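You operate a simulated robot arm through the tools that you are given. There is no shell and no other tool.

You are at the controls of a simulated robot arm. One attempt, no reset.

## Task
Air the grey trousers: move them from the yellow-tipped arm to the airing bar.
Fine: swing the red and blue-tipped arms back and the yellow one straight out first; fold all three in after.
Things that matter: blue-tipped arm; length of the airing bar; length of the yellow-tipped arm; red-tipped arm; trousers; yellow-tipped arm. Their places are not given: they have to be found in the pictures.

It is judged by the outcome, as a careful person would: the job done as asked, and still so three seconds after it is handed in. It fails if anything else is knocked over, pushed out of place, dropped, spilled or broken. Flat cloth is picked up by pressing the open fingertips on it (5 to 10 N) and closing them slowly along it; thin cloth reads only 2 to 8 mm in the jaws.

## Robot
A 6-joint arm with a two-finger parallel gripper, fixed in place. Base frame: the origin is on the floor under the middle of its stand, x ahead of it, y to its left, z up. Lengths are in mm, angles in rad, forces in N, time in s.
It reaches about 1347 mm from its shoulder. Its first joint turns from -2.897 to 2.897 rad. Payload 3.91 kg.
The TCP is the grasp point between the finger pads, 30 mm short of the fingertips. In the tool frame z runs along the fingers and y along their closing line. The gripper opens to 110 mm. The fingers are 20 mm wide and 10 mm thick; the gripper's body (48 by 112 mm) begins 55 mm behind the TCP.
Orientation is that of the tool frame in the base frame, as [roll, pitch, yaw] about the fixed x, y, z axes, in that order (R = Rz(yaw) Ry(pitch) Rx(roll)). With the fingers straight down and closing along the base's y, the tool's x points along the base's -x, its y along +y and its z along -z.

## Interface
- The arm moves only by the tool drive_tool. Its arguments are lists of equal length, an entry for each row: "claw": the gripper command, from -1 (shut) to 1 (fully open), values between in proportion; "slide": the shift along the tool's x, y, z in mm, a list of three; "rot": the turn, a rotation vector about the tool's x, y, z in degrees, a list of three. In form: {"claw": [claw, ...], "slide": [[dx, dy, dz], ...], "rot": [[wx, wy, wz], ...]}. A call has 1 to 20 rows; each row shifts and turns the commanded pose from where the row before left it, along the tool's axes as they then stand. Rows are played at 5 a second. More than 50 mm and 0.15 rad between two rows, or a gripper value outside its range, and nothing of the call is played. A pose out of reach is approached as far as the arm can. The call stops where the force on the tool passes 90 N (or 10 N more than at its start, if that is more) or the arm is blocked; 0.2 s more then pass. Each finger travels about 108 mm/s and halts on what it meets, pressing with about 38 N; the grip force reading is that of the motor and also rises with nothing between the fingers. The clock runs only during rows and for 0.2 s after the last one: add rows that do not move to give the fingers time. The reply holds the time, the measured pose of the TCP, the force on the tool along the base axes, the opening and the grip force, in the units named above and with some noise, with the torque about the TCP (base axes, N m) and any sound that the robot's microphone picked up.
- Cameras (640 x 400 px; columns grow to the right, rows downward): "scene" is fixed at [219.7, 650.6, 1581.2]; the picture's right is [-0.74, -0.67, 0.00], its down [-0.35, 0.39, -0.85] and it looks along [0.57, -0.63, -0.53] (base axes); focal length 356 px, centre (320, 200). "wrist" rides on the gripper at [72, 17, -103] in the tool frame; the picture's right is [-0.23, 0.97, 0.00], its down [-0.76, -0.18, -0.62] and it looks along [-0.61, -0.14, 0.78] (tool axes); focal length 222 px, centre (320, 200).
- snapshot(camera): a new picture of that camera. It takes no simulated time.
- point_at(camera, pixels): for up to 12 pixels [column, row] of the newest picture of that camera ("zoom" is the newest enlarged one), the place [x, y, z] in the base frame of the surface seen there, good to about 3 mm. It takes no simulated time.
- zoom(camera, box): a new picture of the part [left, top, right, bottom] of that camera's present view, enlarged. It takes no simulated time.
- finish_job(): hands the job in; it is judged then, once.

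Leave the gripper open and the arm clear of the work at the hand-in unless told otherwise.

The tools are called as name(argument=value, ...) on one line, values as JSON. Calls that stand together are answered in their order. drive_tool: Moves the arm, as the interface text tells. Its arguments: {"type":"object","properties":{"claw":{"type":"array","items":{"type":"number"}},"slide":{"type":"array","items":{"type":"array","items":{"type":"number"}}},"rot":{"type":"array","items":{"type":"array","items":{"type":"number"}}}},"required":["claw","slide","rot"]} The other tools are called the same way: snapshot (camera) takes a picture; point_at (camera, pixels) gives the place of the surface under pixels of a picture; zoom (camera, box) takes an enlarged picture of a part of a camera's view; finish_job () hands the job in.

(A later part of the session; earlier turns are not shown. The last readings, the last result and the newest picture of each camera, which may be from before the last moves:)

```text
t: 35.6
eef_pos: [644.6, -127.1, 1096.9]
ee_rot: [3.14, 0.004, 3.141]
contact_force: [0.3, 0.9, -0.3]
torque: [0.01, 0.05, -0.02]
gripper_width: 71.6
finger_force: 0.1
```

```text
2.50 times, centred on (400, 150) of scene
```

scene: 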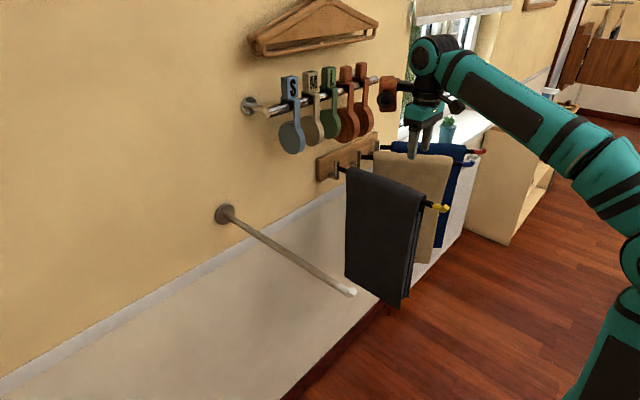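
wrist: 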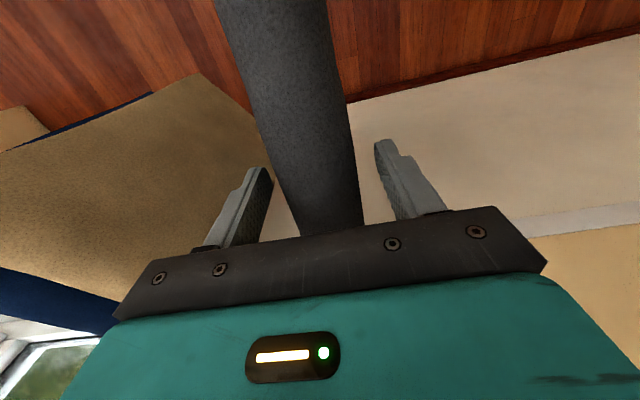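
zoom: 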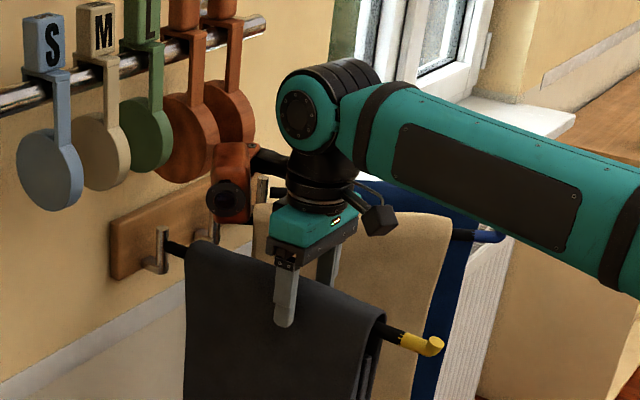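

The fingers stand on both sides of the crown. I close slowly and read the width.

drive_tool(claw=[0.1, -0.1, -0.2, -0.3, -0.4, -0.5, -0.6, -0.7, -0.8, -0.9, -1.0, -1.0], slide=[[0, 0, 0], [0, 0, 0], [0, 0, 0], [0, 0, 0], [0, 0, 0], [0, 0, 0], [0, 0, 0], [0, 0, 0], [0, 0, 0], [0, 0, 0], [0, 0, 0], [0, 0, 0]], rot=[[0, 0, 0], [0, 0, 0], [0, 0, 0], [0, 0, 0], [0, 0, 0], [0, 0, 0], [0, 0, 0], [0, 0, 0], [0, 0, 0], [0, 0, 0], [0, 0, 0], [0, 0, 0]])

snapshot(camera="wrist")

zoom(camera="scene", box=[320, 130, 480, 310])

```text
t: 38.2
eef_pos: [645.1, -127.5, 1097.3]
ee_rot: [3.14, 0.004, -3.141]
contact_force: [-1.4, -2.1, 0.2]
torque: [0.0, 0.03, -0.43]
gripper_width: 50.0
finger_force: 38.3
```

```text
taken
```

wrist: 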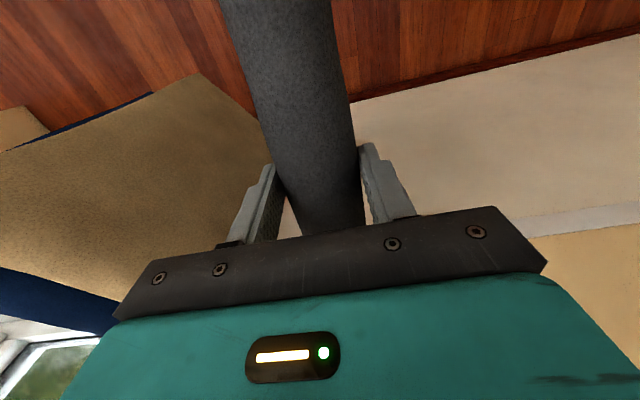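

```text
2.22 times, centred on (400, 220) of scene
```

zoom: 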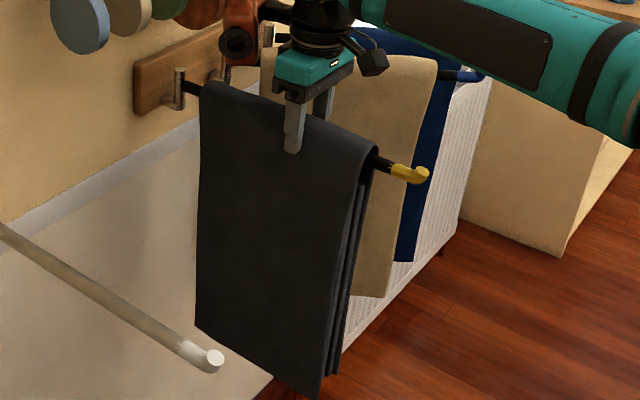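

The grip stopped firmly at 50 mm with 38 N: the crown is held. I try a slow 30 mm lift and watch width and force.

drive_tool(claw=[-1, -1, -1, -1, -1, -1, -1], slide=[[0, 0, -3], [0, 0, -4], [0, 0, -5], [0, 0, -6], [0, 0, -6], [0, 0, -6], [0, 0, 0]], rot=[[0, 0, 0], [0, 0, 0], [0, 0, 0], [0, 0, 0], [0, 0, 0], [0, 0, 0], [0, 0, 0]])

snapshot(camera="wrist")

zoom(camera="scene", box=[320, 130, 480, 310])

```text
t: 39.8
eef_pos: [643.1, -127.9, 1127.5]
ee_rot: [3.14, 0.004, 3.141]
contact_force: [-0.2, -0.5, -5.2]
torque: [0.03, 0.2, -0.02]
gripper_width: 49.8
finger_force: 38.1
```

```text
taken
```

wrist: 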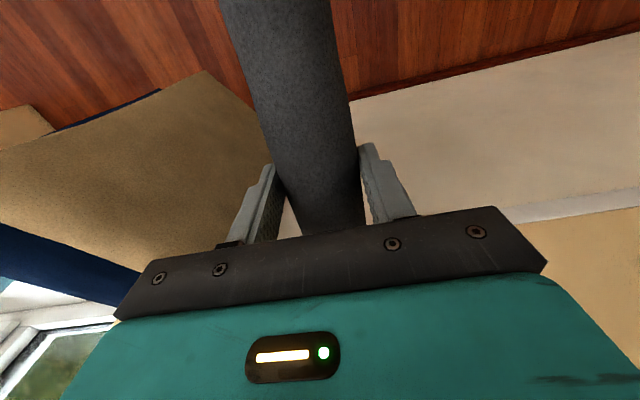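

```text
2.22 times, centred on (400, 220) of scene
```

zoom: 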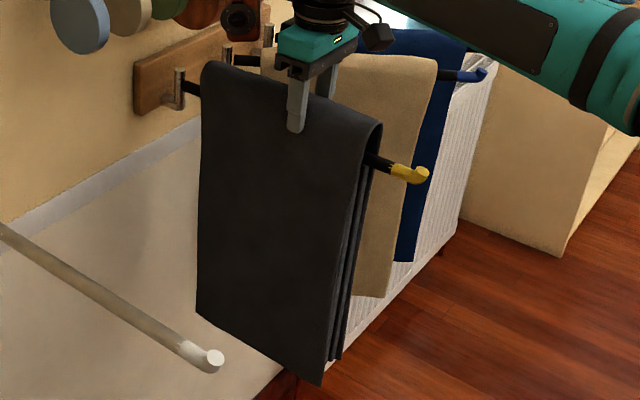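

The trousers lift cleanly as a stiff inverted U (5 N, width still 50 mm). My plan: draw them outward along −x off the tip of the yellow arm, carry across to the airing bar and slide them on from its end. First I measure the bar precisely.

zoom(camera="scene", box=[320, 265, 370, 310])

```text
8.89 times, centred on (345, 288) of scene
```

zoom: 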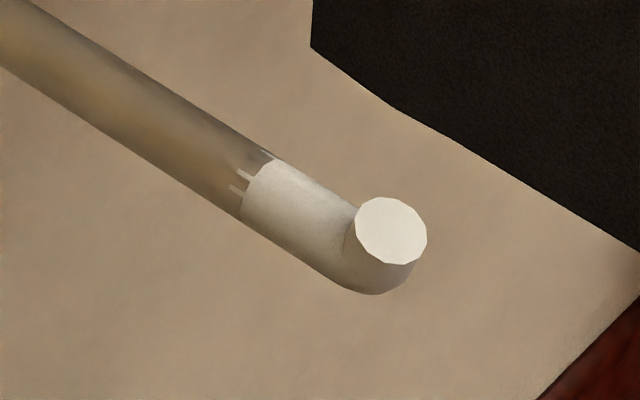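

point_at(camera="zoom", pixels=[[392, 230], [358, 230], [426, 230], [392, 200], [392, 262], [290, 215], [273, 232], [308, 190], [150, 120], [165, 98], [130, 138], [40, 60]])

point_at(camera="scene", pixels=[[240, 225], [260, 238], [280, 250], [300, 262], [320, 275], [335, 284], [349, 292]])

```text
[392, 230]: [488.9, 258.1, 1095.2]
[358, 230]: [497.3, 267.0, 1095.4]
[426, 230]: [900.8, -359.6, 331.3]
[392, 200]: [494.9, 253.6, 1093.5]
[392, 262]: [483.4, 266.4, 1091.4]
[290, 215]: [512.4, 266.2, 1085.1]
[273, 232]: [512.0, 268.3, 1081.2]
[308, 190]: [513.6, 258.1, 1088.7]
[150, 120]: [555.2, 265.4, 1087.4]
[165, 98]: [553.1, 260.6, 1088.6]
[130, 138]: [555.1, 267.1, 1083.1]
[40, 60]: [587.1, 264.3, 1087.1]
```

```text
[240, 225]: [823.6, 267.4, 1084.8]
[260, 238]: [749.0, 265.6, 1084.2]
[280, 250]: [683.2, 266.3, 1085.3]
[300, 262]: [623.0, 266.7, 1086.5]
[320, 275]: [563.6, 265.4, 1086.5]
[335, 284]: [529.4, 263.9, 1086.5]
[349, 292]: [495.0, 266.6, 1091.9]
```

The bar's axis is at y≈260, z≈1078.5, radius ≈9.5, upturned end cap at x 480–498 topping at z≈1095 — the same shape as the arms. I check that the lifted crown is level.

zoom(camera="scene", box=[340, 140, 440, 240])

```text
4.00 times, centred on (390, 190) of scene
```

zoom: 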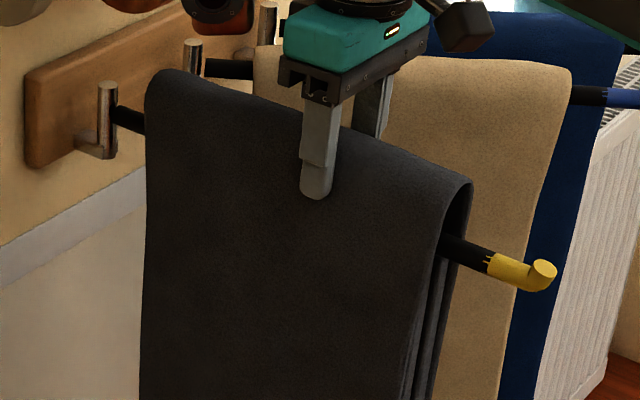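

point_at(camera="zoom", pixels=[[165, 75], [200, 82], [250, 98], [390, 145], [430, 160], [460, 178], [150, 95], [455, 250], [540, 270], [445, 245], [430, 300], [150, 300]])

```text
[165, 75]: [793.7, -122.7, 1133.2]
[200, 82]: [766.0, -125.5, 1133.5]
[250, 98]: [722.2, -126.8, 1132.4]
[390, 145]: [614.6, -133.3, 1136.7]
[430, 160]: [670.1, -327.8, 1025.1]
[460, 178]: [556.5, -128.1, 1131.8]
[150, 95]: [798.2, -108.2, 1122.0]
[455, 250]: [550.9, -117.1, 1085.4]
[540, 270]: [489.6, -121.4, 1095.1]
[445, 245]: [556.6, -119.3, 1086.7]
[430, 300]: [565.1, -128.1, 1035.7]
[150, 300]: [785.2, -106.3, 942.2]
```

The crown is level at z≈1133, from x≈552 to 798. I now draw it outward along −x slowly, first 150 mm.

drive_tool(claw=[-1, -1, -1, -1, -1, -1, -1, -1, -1, -1, -1, -1], slide=[[4, 0, 0], [8, 0, 0], [12, 0, 0], [15, 0, 0], [17, 0, 0], [18, 0, 0], [18, 0, 0], [18, 0, 0], [15, 0, 0], [12, 0, 0], [8, 0, 0], [0, 0, 0]], rot=[[0, 0, 0], [0, 0, 0], [0, 0, 0], [0, 0, 0], [0, 0, 0], [0, 0, 0], [0, 0, 0], [0, 0, 0], [0, 0, 0], [0, 0, 0], [0, 0, 0], [0, 0, 0]])

snapshot(camera="scene")

snapshot(camera="wrist")

```text
t: 42.4
eef_pos: [498.9, -127.3, 1126.0]
ee_rot: [3.14, 0.003, 3.14]
contact_force: [-0.1, 0.5, -4.0]
torque: [0.0, 0.17, -0.03]
gripper_width: 49.7
finger_force: 37.9
```

```text
taken
```

scene: 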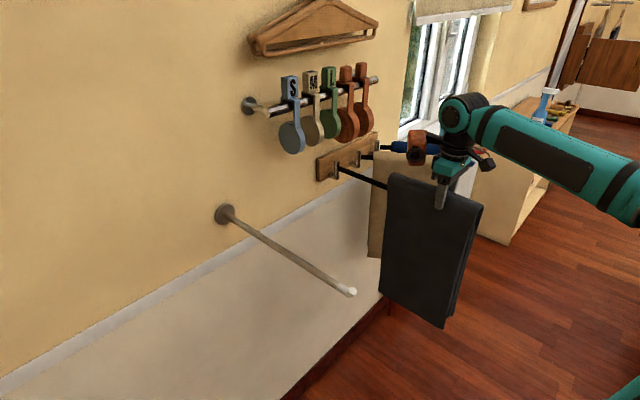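

```text
taken
```

wrist: 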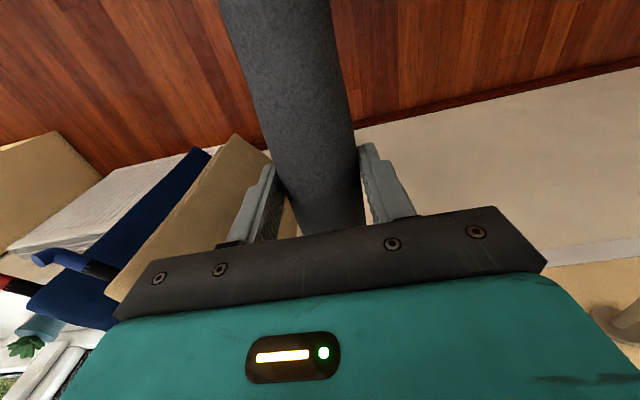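

Sliding well, grip steady. I go another ~200 mm so that the wall-side end clears the yellow tip.

drive_tool(claw=[-1, -1, -1, -1, -1, -1, -1, -1, -1, -1, -1, -1, -1, -1, -1, -1, -1], slide=[[4, 0, 0], [8, 0, 0], [12, 0, 0], [15, 0, 0], [18, 0, 0], [18, 0, 0], [18, 0, 0], [18, 0, 0], [18, 0, 0], [18, 0, 0], [15, 0, 0], [12, 0, 0], [10, 0, 0], [8, 0, 0], [6, 0, 0], [3, 0, 0], [0, 0, 0]], rot=[[0, 0, 0], [0, 0, 0], [0, 0, 0], [0, 0, 0], [0, 0, 0], [0, 0, 0], [0, 0, 0], [0, 0, 0], [0, 0, 0], [0, 0, 0], [0, 0, 0], [0, 0, 0], [0, 0, 0], [0, 0, 0], [0, 0, 0], [0, 0, 0], [0, 0, 0]])

snapshot(camera="scene")

snapshot(camera="wrist")

```text
t: 46.0
eef_pos: [299.2, -127.6, 1125.1]
ee_rot: [3.141, 0.003, -3.141]
contact_force: [0.7, -0.1, -4.7]
torque: [0.02, 0.16, 0.01]
gripper_width: 49.5
finger_force: 38.0
```

```text
taken
```

scene: 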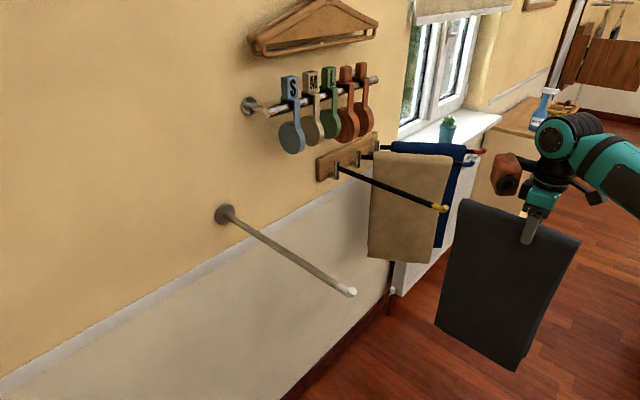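

```text
taken
```

wrist: 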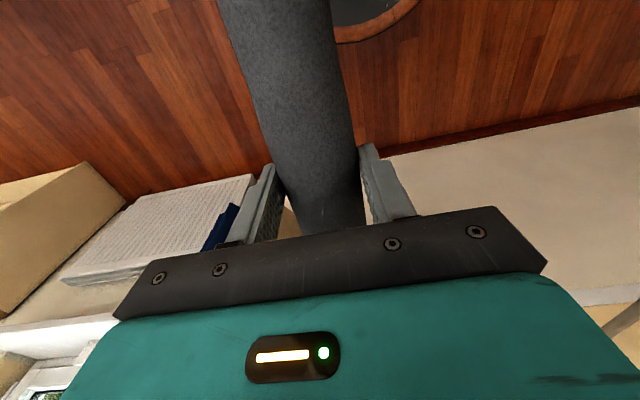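

The trousers hang free of the yellow arm. I carry them sideways along +y toward the bar's line (y=260), gently ramped, staying in front of the bar's end.

drive_tool(claw=[-1, -1, -1, -1, -1, -1, -1, -1, -1, -1, -1, -1, -1, -1, -1, -1, -1, -1, -1, -1], slide=[[0, 4, 0], [0, 8, 0], [0, 12, 0], [0, 16, 0], [0, 20, 0], [0, 22, 0], [0, 22, 0], [0, 22, 0], [0, 22, 0], [0, 22, 0], [0, 22, 0], [0, 22, 0], [0, 22, 0], [0, 22, 0], [0, 22, 0], [0, 20, 0], [0, 16, 0], [0, 12, 0], [0, 8, 0], [0, 4, 0]], rot=[[0, 0, 0], [0, 0, 0], [0, 0, 0], [0, 0, 0], [0, 0, 0], [0, 0, 0], [0, 0, 0], [0, 0, 0], [0, 0, 0], [0, 0, 0], [0, 0, 0], [0, 0, 0], [0, 0, 0], [0, 0, 0], [0, 0, 0], [0, 0, 0], [0, 0, 0], [0, 0, 0], [0, 0, 0], [0, 0, 0]])

snapshot(camera="scene")

snapshot(camera="wrist")

```text
t: 50.2
eef_pos: [298.8, 212.2, 1125.8]
ee_rot: [3.14, 0.003, -3.14]
contact_force: [-0.1, 0.6, -5.6]
torque: [-0.01, 0.14, -0.01]
gripper_width: 49.6
finger_force: 38.0
```

```text
taken
```

scene: 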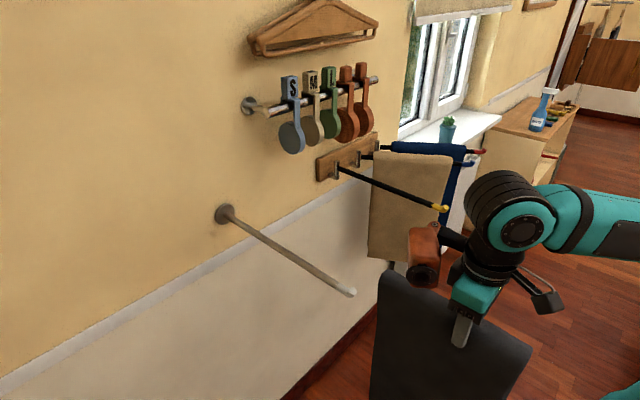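

```text
taken
```

wrist: 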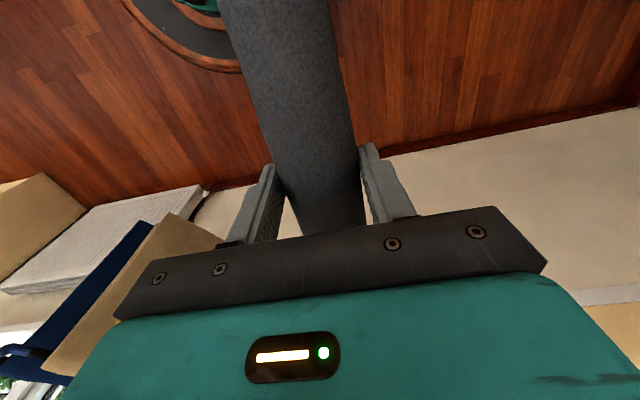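

On track. I move the last 48 mm to y=260 and let it settle.

drive_tool(claw=[-1, -1, -1, -1, -1, -1, -1, -1], slide=[[0, 5, 0], [0, 10, 0], [0, 13, 0], [0, 10, 0], [0, 6, 0], [0, 3.5, 0], [0, 0, 0], [0, 0, 0]], rot=[[0, 0, 0], [0, 0, 0], [0, 0, 0], [0, 0, 0], [0, 0, 0], [0, 0, 0], [0, 0, 0], [0, 0, 0]])

zoom(camera="scene", box=[280, 220, 460, 400])

snapshot(camera="scene")

```text
t: 52.0
eef_pos: [300.1, 259.1, 1126.2]
ee_rot: [3.14, 0.005, 3.141]
contact_force: [0.2, -0.4, -5.2]
torque: [-0.01, 0.16, 0.01]
gripper_width: 49.8
finger_force: 37.6
```

```text
2.22 times, centred on (370, 310) of scene
```

zoom: 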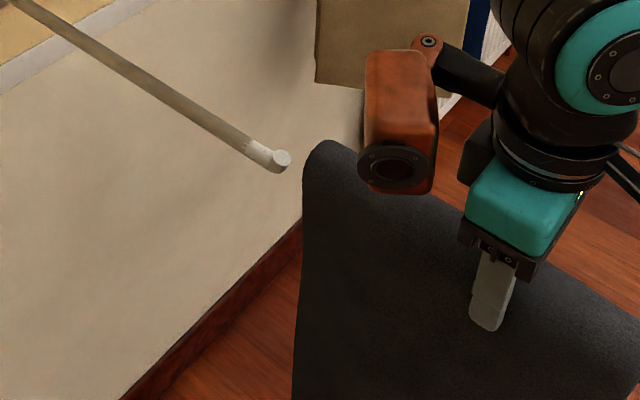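

```text
taken
```

scene: 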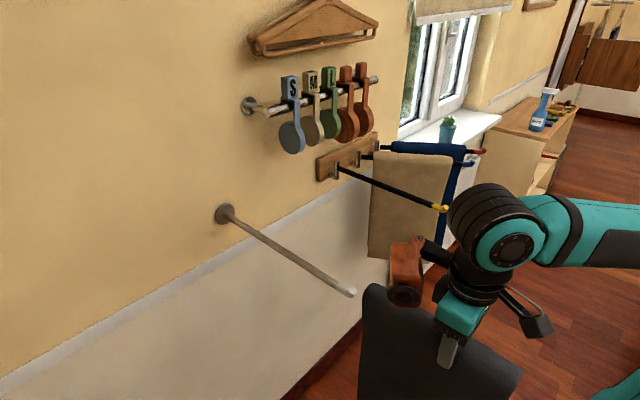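

I measure the crown's wall-side end relative to the bar's end.

zoom(camera="scene", box=[335, 270, 405, 340])

```text
5.71 times, centred on (370, 305) of scene
```

zoom: 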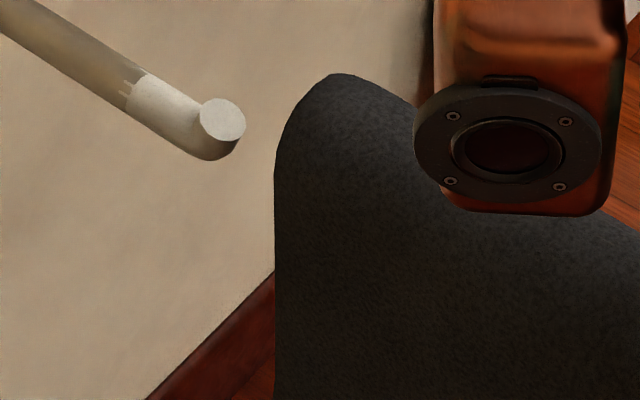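

point_at(camera="zoom", pixels=[[335, 78], [320, 85], [300, 105], [285, 130], [278, 170], [279, 250], [279, 350], [370, 82], [400, 100], [360, 110], [380, 160], [400, 250]])

```text
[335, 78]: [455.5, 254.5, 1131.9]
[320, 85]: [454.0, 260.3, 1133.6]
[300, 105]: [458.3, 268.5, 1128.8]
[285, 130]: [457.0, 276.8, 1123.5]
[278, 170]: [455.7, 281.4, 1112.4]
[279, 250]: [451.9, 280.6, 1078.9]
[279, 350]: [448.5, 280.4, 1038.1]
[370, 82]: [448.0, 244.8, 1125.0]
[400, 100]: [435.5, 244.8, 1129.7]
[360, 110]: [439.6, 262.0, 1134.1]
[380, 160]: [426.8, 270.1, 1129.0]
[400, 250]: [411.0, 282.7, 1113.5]
```

The crown's end is centred at y≈259.5–260, level with and in front of the bar's end cap (x 480), with ~23 mm of height to spare over the cap. I slide it on slowly, first 90 mm, watching for side force.

drive_tool(claw=[-1, -1, -1, -1, -1, -1, -1, -1, -1, -1, -1, -1, -1, -1], slide=[[-3, 0, 0], [-5, 0, 0], [-7, 0, 0], [-8, 0, 0], [-8, 0, 0], [-8, 0, 0], [-8, 0, 0], [-8, 0, 0], [-8, 0, 0], [-8, 0, 0], [-8, 0, 0], [-6, 0, 0], [-4, 0, 0], [0, 0, 0]], rot=[[0, 0, 0], [0, 0, 0], [0, 0, 0], [0, 0, 0], [0, 0, 0], [0, 0, 0], [0, 0, 0], [0, 0, 0], [0, 0, 0], [0, 0, 0], [0, 0, 0], [0, 0, 0], [0, 0, 0], [0, 0, 0]])

snapshot(camera="scene")

zoom(camera="scene", box=[290, 220, 450, 400])

```text
t: 55.0
eef_pos: [389.5, 259.9, 1126.1]
ee_rot: [3.139, 0.002, -3.141]
contact_force: [-0.1, -0.1, -4.6]
torque: [0.04, 0.17, 0.01]
gripper_width: 49.9
finger_force: 37.8
```

```text
taken
```

scene: 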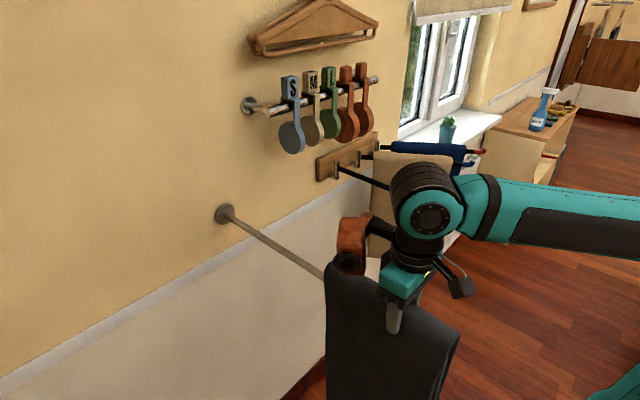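

```text
2.22 times, centred on (370, 310) of scene
```

zoom: 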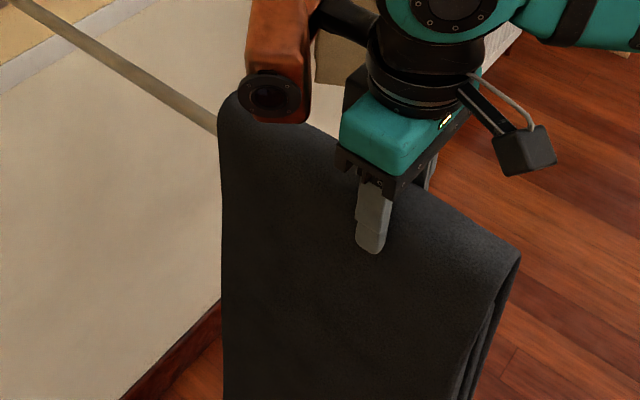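

The bar's end has entered the U with no side force. I slide the rest, about 254 mm.

drive_tool(claw=[-1, -1, -1, -1, -1, -1, -1, -1, -1, -1, -1, -1, -1, -1, -1, -1, -1, -1, -1, -1], slide=[[-4, 0, 0], [-8, 0, 0], [-12, 0, 0], [-15, 0, 0], [-18, 0, 0], [-18, 0, 0], [-18, 0, 0], [-18, 0, 0], [-18, 0, 0], [-18, 0, 0], [-18, 0, 0], [-18, 0, 0], [-18, 0, 0], [-15, 0, 0], [-12, 0, 0], [-10, 0, 0], [-8, 0, 0], [-5, 0, 0], [-3, 0, 0], [0, 0, 0]], rot=[[0, 0, 0], [0, 0, 0], [0, 0, 0], [0, 0, 0], [0, 0, 0], [0, 0, 0], [0, 0, 0], [0, 0, 0], [0, 0, 0], [0, 0, 0], [0, 0, 0], [0, 0, 0], [0, 0, 0], [0, 0, 0], [0, 0, 0], [0, 0, 0], [0, 0, 0], [0, 0, 0], [0, 0, 0], [0, 0, 0]])

snapshot(camera="scene")

zoom(camera="scene", box=[200, 160, 420, 380])

snapshot(camera="wrist")

```text
t: 59.2
eef_pos: [642.4, 258.8, 1126.5]
ee_rot: [3.139, 0.005, -3.141]
contact_force: [0.4, 0.0, -5.1]
torque: [0.01, 0.17, 0.02]
gripper_width: 49.8
finger_force: 37.7
```

```text
taken
```

scene: 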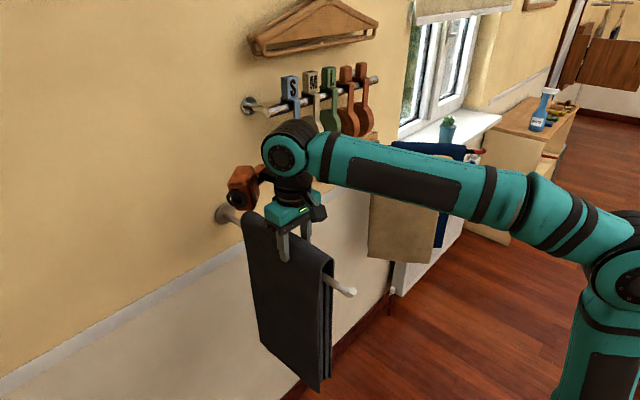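

```text
1.82 times, centred on (310, 270) of scene
```

zoom: 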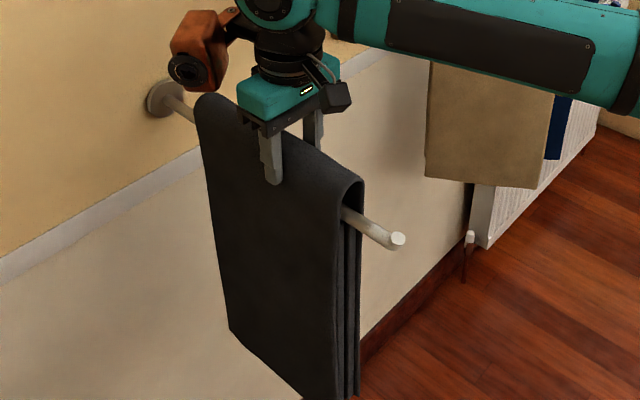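

```text
taken
```

wrist: 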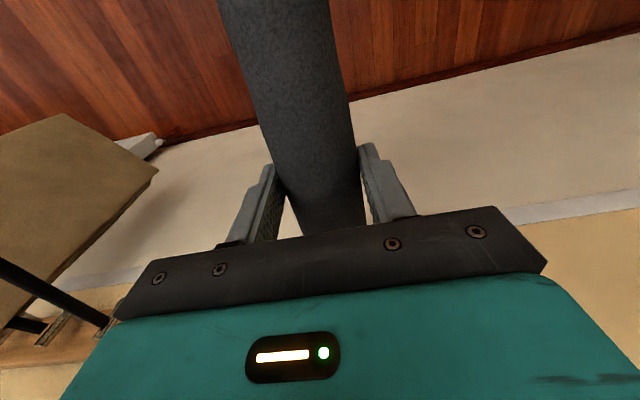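

The trousers straddle the bar. I lower them about 29 mm until their weight comes off the gripper.

drive_tool(claw=[-1, -1, -1, -1, -1, -1, -1, -1, -1], slide=[[0, 0, 4], [0, 0, 5], [0, 0, 5], [0, 0, 5], [0, 0, 4], [0, 0, 2], [0, 0, 2], [0, 0, 2], [0, 0, 0]], rot=[[0, 0, 0], [0, 0, 0], [0, 0, 0], [0, 0, 0], [0, 0, 0], [0, 0, 0], [0, 0, 0], [0, 0, 0], [0, 0, 0]])

zoom(camera="scene", box=[200, 160, 420, 380])

```text
t: 61.2
eef_pos: [642.0, 259.6, 1097.9]
ee_rot: [3.141, 0.005, -3.142]
contact_force: [0.6, -0.4, -5.2]
torque: [0.0, 0.17, 0.0]
gripper_width: 49.8
finger_force: 38.0
```

```text
1.82 times, centred on (310, 270) of scene
```

zoom: 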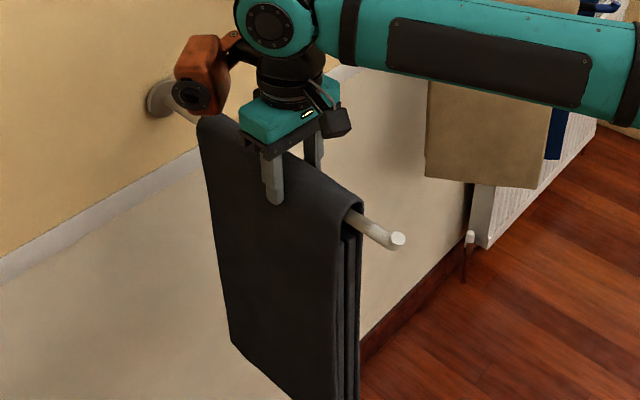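

Still 5.2 N on the tool, so the crown hasn't touched yet; I lower 1 mm per row for a few rows.

drive_tool(claw=[-1, -1, -1, -1], slide=[[0, 0, 1], [0, 0, 1], [0, 0, 1], [0, 0, 0]], rot=[[0, 0, 0], [0, 0, 0], [0, 0, 0], [0, 0, 0]])

```text
t: 62.2
eef_pos: [641.1, 260.2, 1096.8]
ee_rot: [3.139, 0.004, -3.14]
contact_force: [8.7, 3.1, 26.5]
torque: [0.02, 0.62, 0.05]
gripper_width: 49.9
finger_force: 38.6
```

It has seated (upward force 26 N). I ease up 1 mm and then open slowly to 72 mm.

drive_tool(claw=[-1, -0.6, -0.2, -0.1, 0.0, 0.1, 0.2, 0.3, 0.3, 0.3], slide=[[0, 0, -1], [0, 0, -0.5], [0, 0, 0], [0, 0, 0], [0, 0, 0], [0, 0, 0], [0, 0, 0], [0, 0, 0], [0, 0, 0], [0, 0, 0]], rot=[[0, 0, 0], [0, 0, 0], [0, 0, 0], [0, 0, 0], [0, 0, 0], [0, 0, 0], [0, 0, 0], [0, 0, 0], [0, 0, 0], [0, 0, 0]])

snapshot(camera="wrist")

zoom(camera="scene", box=[200, 160, 420, 380])

```text
t: 64.4
eef_pos: [642.6, 260.0, 1097.9]
ee_rot: [3.141, 0.003, -3.141]
contact_force: [0.6, 0.4, -0.2]
torque: [0.04, 0.01, 0.03]
gripper_width: 71.5
finger_force: 0.0
```

```text
taken
```

wrist: 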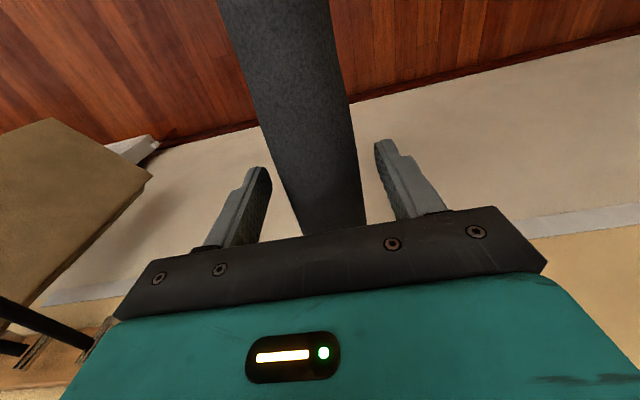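

```text
1.82 times, centred on (310, 270) of scene
```

zoom: 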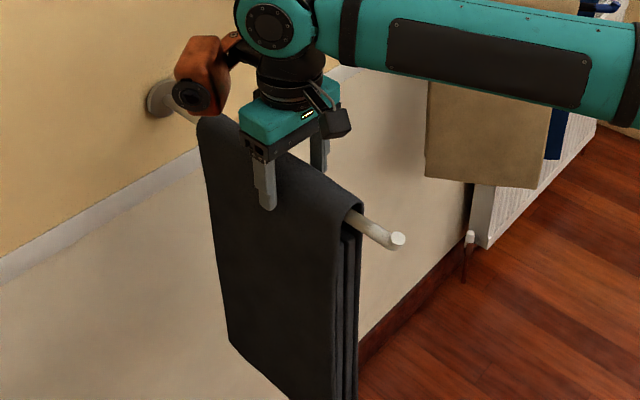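

Released: the trousers rest on the bar by themselves (force 0). I rise straight up 145 mm and check that they stay.

drive_tool(claw=[0.3, 0.3, 0.3, 0.3, 0.3, 0.3, 0.3, 0.3], slide=[[0, 0, -5], [0, 0, -10], [0, 0, -15], [0, 0, -20], [0, 0, -30], [0, 0, -35], [0, 0, -30], [0, 0, 0]], rot=[[0, 0, 0], [0, 0, 0], [0, 0, 0], [0, 0, 0], [0, 0, 0], [0, 0, 0], [0, 0, 0], [0, 0, 0]])

snapshot(camera="scene")

snapshot(camera="wrist")

```text
t: 66.2
eef_pos: [642.1, 259.1, 1242.4]
ee_rot: [3.139, 0.003, 3.141]
contact_force: [-0.5, -0.3, -0.1]
torque: [0.02, 0.05, 0.01]
gripper_width: 71.5
finger_force: 0.0
```

```text
taken
```

scene: 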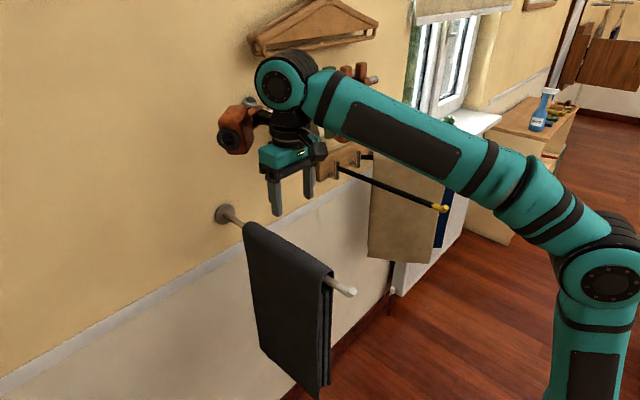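

```text
taken
```

wrist: 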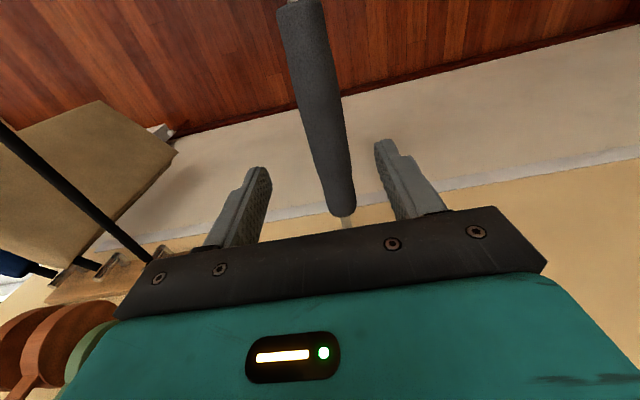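

The grey trousers hang evenly on the airing bar. Next I fold the arms in again: I shut the fingers and go above the −y side of the yellow tip, about (516, −157).

drive_tool(claw=[0, -0.5, -1, -1, -1, -1, -1, -1, -1, -1, -1, -1, -1, -1, -1, -1], slide=[[12.6, -41.6, 0], [12.6, -41.6, 0], [12.6, -41.6, 0], [12.6, -41.6, 0], [12.6, -41.6, 0], [12.6, -41.6, 0], [12.6, -41.6, 0], [12.6, -41.6, 0], [12.6, -41.6, 0], [12.6, -41.6, 0], [0, 0, 35], [0, 0, 35], [0, 0, 35], [0, 0, 30], [0, 0, 20], [0, 0, 0]], rot=[[0, 0, 0], [0, 0, 0], [0, 0, 0], [0, 0, 0], [0, 0, 0], [0, 0, 0], [0, 0, 0], [0, 0, 0], [0, 0, 0], [0, 0, 0], [0, 0, 0], [0, 0, 0], [0, 0, 0], [0, 0, 0], [0, 0, 0], [0, 0, 0]])

snapshot(camera="scene")

snapshot(camera="wrist")

```text
t: 69.6
eef_pos: [516.8, -156.6, 1086.6]
ee_rot: [3.141, 0.004, -3.141]
contact_force: [0.4, -0.2, 0.7]
torque: [0.0, 0.0, 0.04]
gripper_width: 0.0
finger_force: 38.0
```

```text
taken
```

scene: 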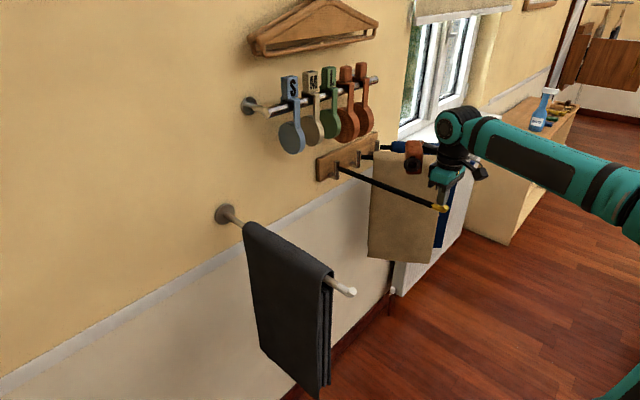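

```text
taken
```

wrist: 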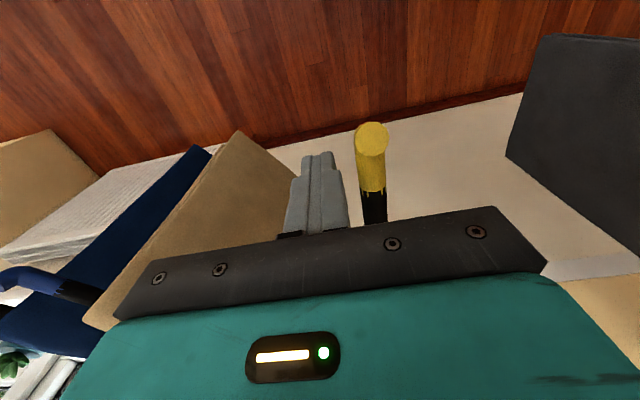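

The shut fingers stand on the −y side of the yellow tip. I push the empty yellow arm back in along its arc to its former angle (~56°).

drive_tool(claw=[-1, -1, -1, -1, -1, -1, -1, -1, -1, -1, -1, -1, -1, -1, -1, -1, -1], slide=[[1.1, 17.6, 0], [0, 23.4, 0], [-1.6, 23.4, 0], [-3.2, 23.2, 0], [-4.8, 22.9, 0], [-6.4, 22.5, 0], [-8.0, 22.0, 0], [-9.5, 21.4, 0], [-11.0, 20.7, 0], [-12.4, 19.9, 0], [-13.7, 19.0, 0], [-15.0, 18.0, 0], [-16.2, 16.9, 0], [-13.0, 11.9, 0], [-9.0, 7.5, 0], [-6.0, 4.7, 0], [0, 0, 0]], rot=[[0, 0, 0], [0, 0, 0], [0, 0, 0], [0, 0, 0], [0, 0, 0], [0, 0, 0], [0, 0, 0], [0, 0, 0], [0, 0, 0], [0, 0, 0], [0, 0, 0], [0, 0, 0], [0, 0, 0], [0, 0, 0], [0, 0, 0], [0, 0, 0], [0, 0, 0]])

snapshot(camera="scene")

snapshot(camera="wrist")

```text
t: 73.2
eef_pos: [645.2, 139.1, 1087.1]
ee_rot: [3.139, 0.003, 3.14]
contact_force: [1.0, 0.2, -0.7]
torque: [0.0, -0.06, 0.0]
gripper_width: 0.0
finger_force: 37.5
```

```text
taken
```

scene: 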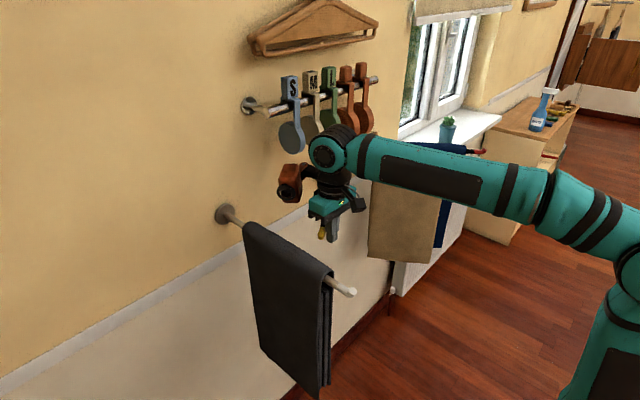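

```text
taken
```

wrist: 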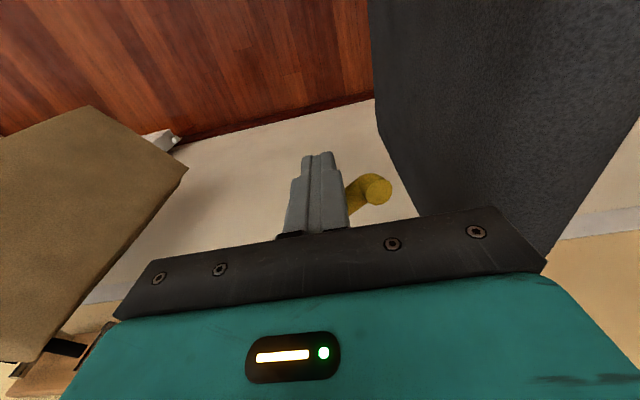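

The yellow arm is folded in. I check its tip position, then continue with blue.

point_at(camera="wrist", pixels=[[378, 188], [355, 190]])

point_at(camera="scene", pixels=[[470, 163], [484, 150], [463, 160]])

zoom(camera="scene", box=[340, 120, 500, 270])

```text
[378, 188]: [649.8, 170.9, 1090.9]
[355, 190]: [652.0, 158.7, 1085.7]
```

```text
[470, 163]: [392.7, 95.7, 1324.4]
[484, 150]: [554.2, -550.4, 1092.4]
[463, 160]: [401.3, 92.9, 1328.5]
```

```text
2.67 times, centred on (420, 195) of scene
```

zoom: 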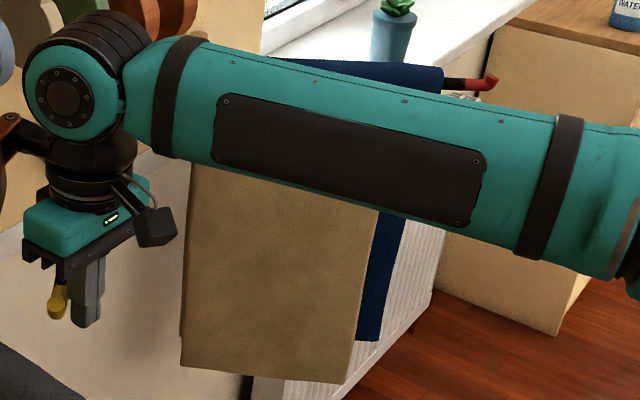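

Yellow's tip is back at (650, 171), as found. Now I lift and travel above the gap on the −y side of the blue tip, about (588, −447).

drive_tool(claw=[-1, -1, -1, -1, -1, -1, -1, -1, -1, -1, -1, -1, -1, -1, -1, -1, -1, -1, -1, -1], slide=[[0, 0, -38], [0, 0, -38], [0, 0, -38], [0, 0, -38], [28.7, -30, 0], [28.7, -30, 0], [0, -40.5, 0], [0, -40.5, 0], [0, -40.5, 0], [0, -40.5, 0], [0, -40.5, 0], [0, -40.5, 0], [0, -40.5, 0], [0, -40.5, 0], [0, -40.5, 0], [0, -40.5, 0], [0, -40.5, 0], [0, -40.5, 0], [0, -40.5, 0], [0, 0, 0]], rot=[[0, 0, 0], [0, 0, 0], [0, 0, 0], [0, 0, 0], [0, 0, 0], [0, 0, 0], [0, 0, 0], [0, 0, 0], [0, 0, 0], [0, 0, 0], [0, 0, 0], [0, 0, 0], [0, 0, 0], [0, 0, 0], [0, 0, 0], [0, 0, 0], [0, 0, 0], [0, 0, 0], [0, 0, 0], [0, 0, 0]])

snapshot(camera="wrist")

zoom(camera="scene", box=[340, 60, 540, 260])

```text
t: 77.4
eef_pos: [587.0, -448.8, 1238.2]
ee_rot: [3.139, 0.004, 3.14]
contact_force: [-0.4, 0.1, 0.5]
torque: [-0.01, -0.01, 0.01]
gripper_width: 0.0
finger_force: 37.8
```

```text
taken
```

wrist: 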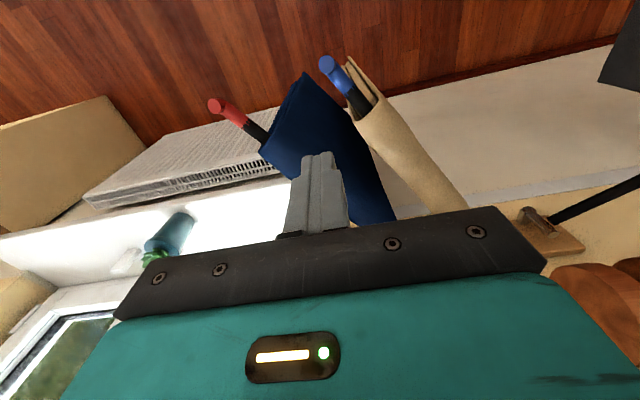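

```text
2.00 times, centred on (440, 160) of scene
```

zoom: 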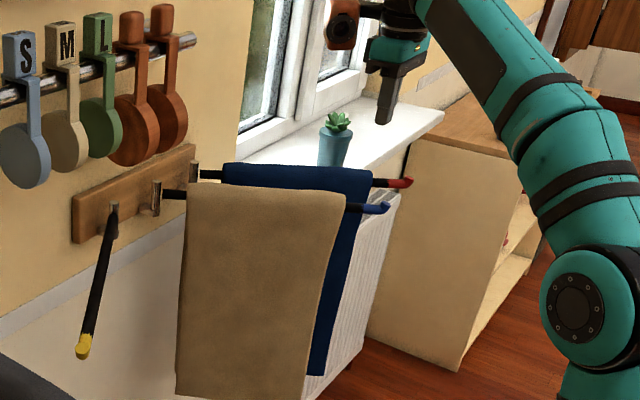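

I check the blue rod and the neighbouring navy cloth positions before lowering.

point_at(camera="wrist", pixels=[[326, 63], [345, 85], [355, 100], [375, 125], [300, 110], [325, 150], [268, 148], [345, 150], [302, 78], [216, 104], [255, 130], [370, 190]])

zoom(camera="wrist", box=[190, 30, 470, 230])

```text
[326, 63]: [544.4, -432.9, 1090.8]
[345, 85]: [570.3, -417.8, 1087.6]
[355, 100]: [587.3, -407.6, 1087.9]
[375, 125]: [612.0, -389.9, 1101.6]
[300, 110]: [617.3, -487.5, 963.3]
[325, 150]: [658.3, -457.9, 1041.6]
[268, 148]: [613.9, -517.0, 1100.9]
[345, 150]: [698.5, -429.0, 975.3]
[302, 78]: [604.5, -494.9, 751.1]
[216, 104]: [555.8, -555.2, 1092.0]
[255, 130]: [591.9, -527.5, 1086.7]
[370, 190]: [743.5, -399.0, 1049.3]
```

```text
2.00 times, centred on (330, 130) of wrist
```

zoom: 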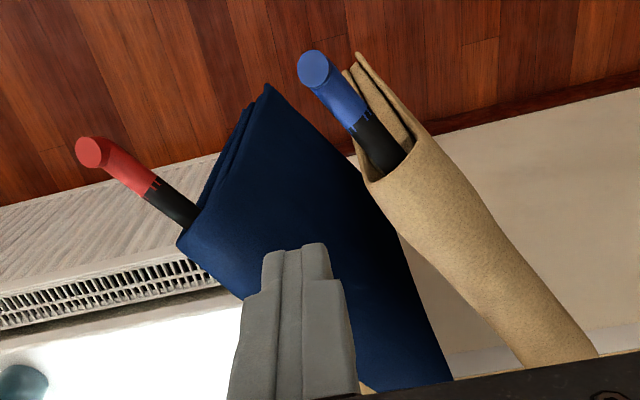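

The shut fingers are centred in the gap (36 mm from the blue axis, 34 mm free of the navy cloth). I lower 152 mm.

drive_tool(claw=[-1, -1, -1, -1, -1, -1, -1], slide=[[0, 0, 35], [0, 0, 35], [0, 0, 30], [0, 0, 20], [0, 0, 20], [0, 0, 12], [0, 0, 0]], rot=[[0, 0, 0], [0, 0, 0], [0, 0, 0], [0, 0, 0], [0, 0, 0], [0, 0, 0], [0, 0, 0]])

snapshot(camera="wrist")

```text
t: 79.0
eef_pos: [587.2, -448.2, 1086.3]
ee_rot: [3.139, 0.002, 3.141]
contact_force: [-0.4, -0.3, 0.5]
torque: [0.0, -0.03, 0.01]
gripper_width: 0.0
finger_force: 37.7
```

```text
taken
```

wrist: 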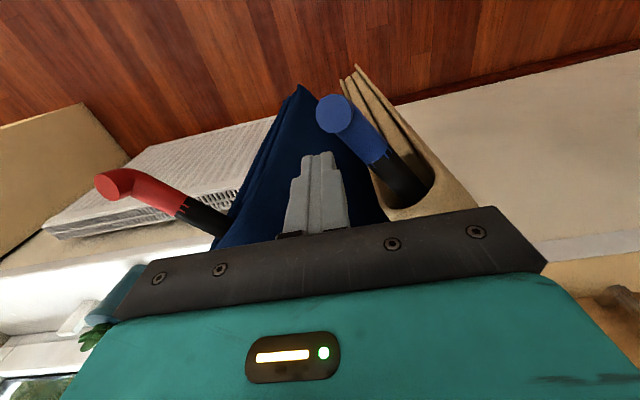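

No contact. I push the blue arm back in along its arc, the first ~61°.

drive_tool(claw=[-1, -1, -1, -1, -1, -1, -1, -1, -1, -1, -1, -1, -1, -1, -1, -1, -1], slide=[[7.2, 9.3, 0], [10.1, 14.4, 0], [12.3, 20.0, 0], [10.9, 20.8, 0], [9.4, 21.5, 0], [7.9, 22.1, 0], [6.4, 22.6, 0], [4.8, 23.0, 0], [3.1, 23.3, 0], [1.5, 23.5, 0], [-0.1, 23.5, 0], [-1.8, 23.4, 0], [-3.4, 23.3, 0], [-5.0, 23.0, 0], [-6.6, 22.6, 0], [-8.2, 22.0, 0], [0, 0, 0]], rot=[[0, 0, 0], [0, 0, 0], [0, 0, 0], [0, 0, 0], [0, 0, 0], [0, 0, 0], [0, 0, 0], [0, 0, 0], [0, 0, 0], [0, 0, 0], [0, 0, 0], [0, 0, 0], [0, 0, 0], [0, 0, 0], [0, 0, 0], [0, 0, 0], [0, 0, 0]])

snapshot(camera="scene")

snapshot(camera="wrist")

```text
t: 82.6
eef_pos: [538.1, -108.6, 1086.7]
ee_rot: [3.139, 0.003, 3.141]
contact_force: [-1.3, -0.9, -0.4]
torque: [-0.02, -0.01, 0.02]
gripper_width: 0.0
finger_force: 37.4
```

```text
taken
```

scene: 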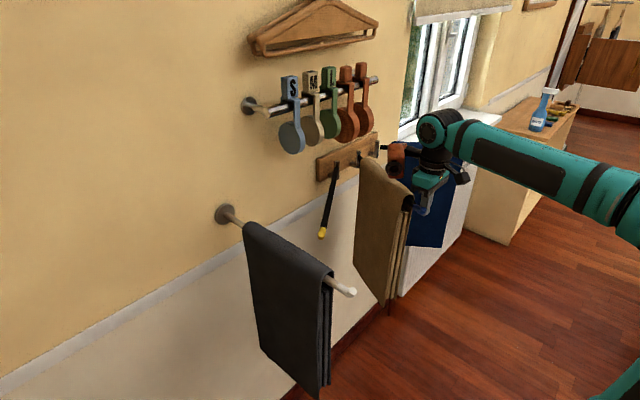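

```text
taken
```

wrist: 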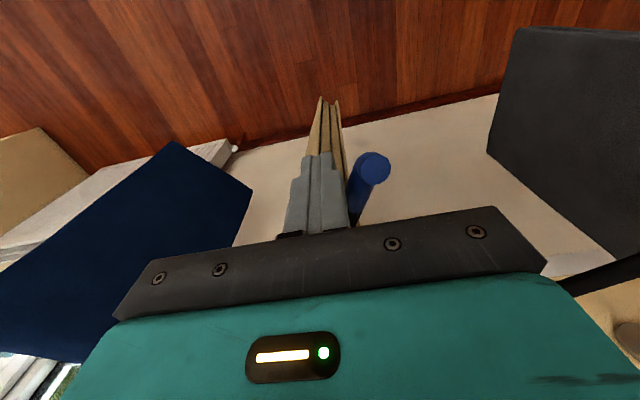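

Blue follows well. I continue to its former angle.

drive_tool(claw=[-1, -1, -1, -1, -1, -1, -1, -1, -1, -1], slide=[[-9.7, 21.4, 0], [-11.1, 20.7, 0], [-12.6, 19.9, 0], [-13.9, 18.9, 0], [-15.2, 17.9, 0], [-16.4, 16.8, 0], [-13.0, 11.8, 0], [-9.1, 7.5, 0], [-5.1, 4.0, 0], [0, 0, 0]], rot=[[0, 0, 0], [0, 0, 0], [0, 0, 0], [0, 0, 0], [0, 0, 0], [0, 0, 0], [0, 0, 0], [0, 0, 0], [0, 0, 0], [0, 0, 0]])

snapshot(camera="scene")

snapshot(camera="wrist")

```text
t: 84.8
eef_pos: [646.6, 29.6, 1087.0]
ee_rot: [3.138, 0.002, -3.141]
contact_force: [0.5, -0.2, 0.0]
torque: [0.0, 0.04, 0.0]
gripper_width: 0.0
finger_force: 37.8
```

```text
taken
```

scene: 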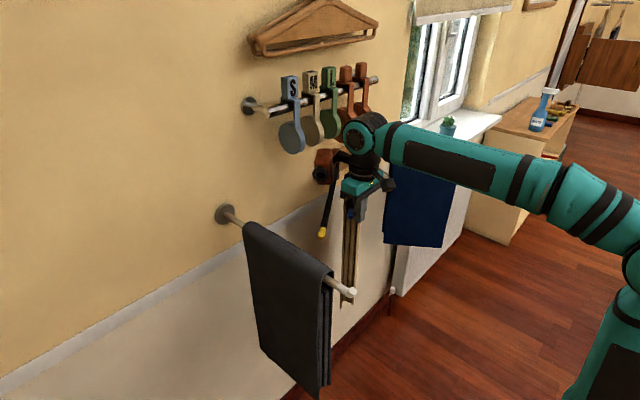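

```text
taken
```

wrist: 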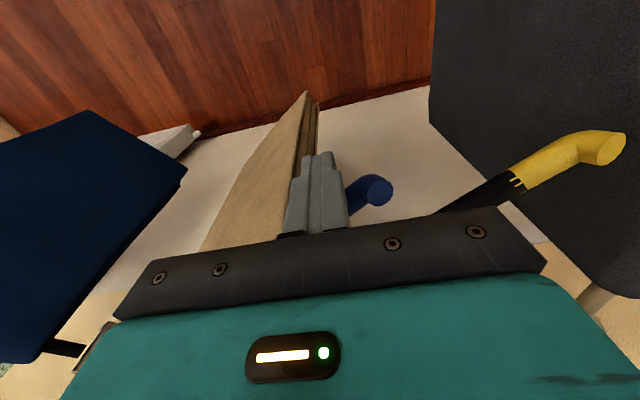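

Blue is folded in. I check its tip, then lift moderately (the far right is near the reach limit) and go above the outer side of the red tip, about (598, −567).

point_at(camera="wrist", pixels=[[380, 190], [605, 148]])

drive_tool(claw=[-1, -1, -1, -1, -1, -1, -1, -1, -1, -1, -1, -1, -1, -1, -1, -1, -1, -1, -1], slide=[[0, 0, -34.5], [0, 0, -34.5], [0, 0, -34.5], [24.1, -30, 0], [24.1, -30, 0], [0, -41.25, 0], [0, -41.25, 0], [0, -41.25, 0], [0, -41.25, 0], [0, -41.25, 0], [0, -41.25, 0], [0, -41.25, 0], [0, -41.25, 0], [0, -41.25, 0], [0, -41.25, 0], [0, -41.25, 0], [0, -41.25, 0], [0, -41.25, 0], [0, 0, 0]], rot=[[0, 0, 0], [0, 0, 0], [0, 0, 0], [0, 0, 0], [0, 0, 0], [0, 0, 0], [0, 0, 0], [0, 0, 0], [0, 0, 0], [0, 0, 0], [0, 0, 0], [0, 0, 0], [0, 0, 0], [0, 0, 0], [0, 0, 0], [0, 0, 0], [0, 0, 0], [0, 0, 0], [0, 0, 0]])

snapshot(camera="wrist")

snapshot(camera="scene")

```text
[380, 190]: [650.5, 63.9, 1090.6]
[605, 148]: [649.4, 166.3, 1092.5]
```

```text
t: 88.8
eef_pos: [596.4, -566.1, 1188.6]
ee_rot: [3.14, 0.003, -3.141]
contact_force: [-0.6, 0.2, 0.0]
torque: [0.03, 0.01, -0.01]
gripper_width: 0.0
finger_force: 37.8
```

```text
taken
```

wrist: 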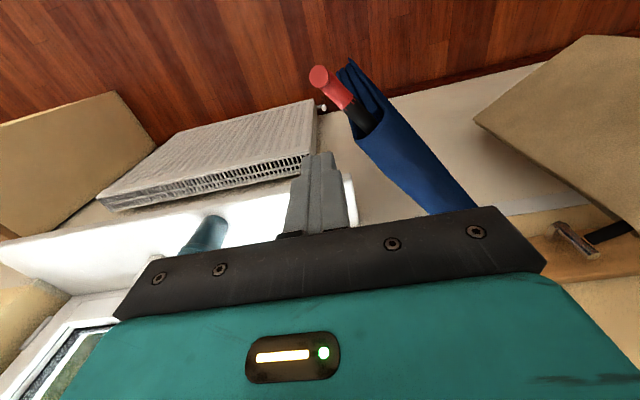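

```text
taken
```

scene: 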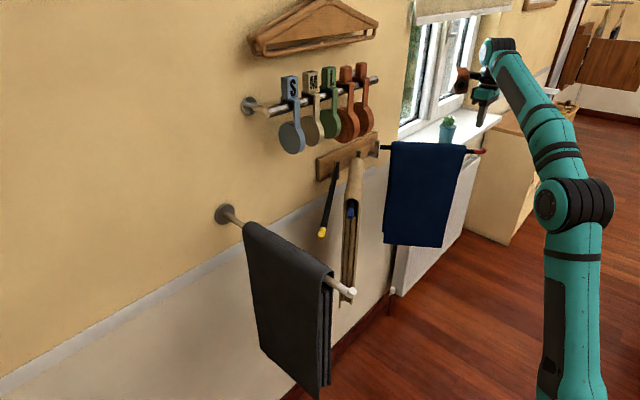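

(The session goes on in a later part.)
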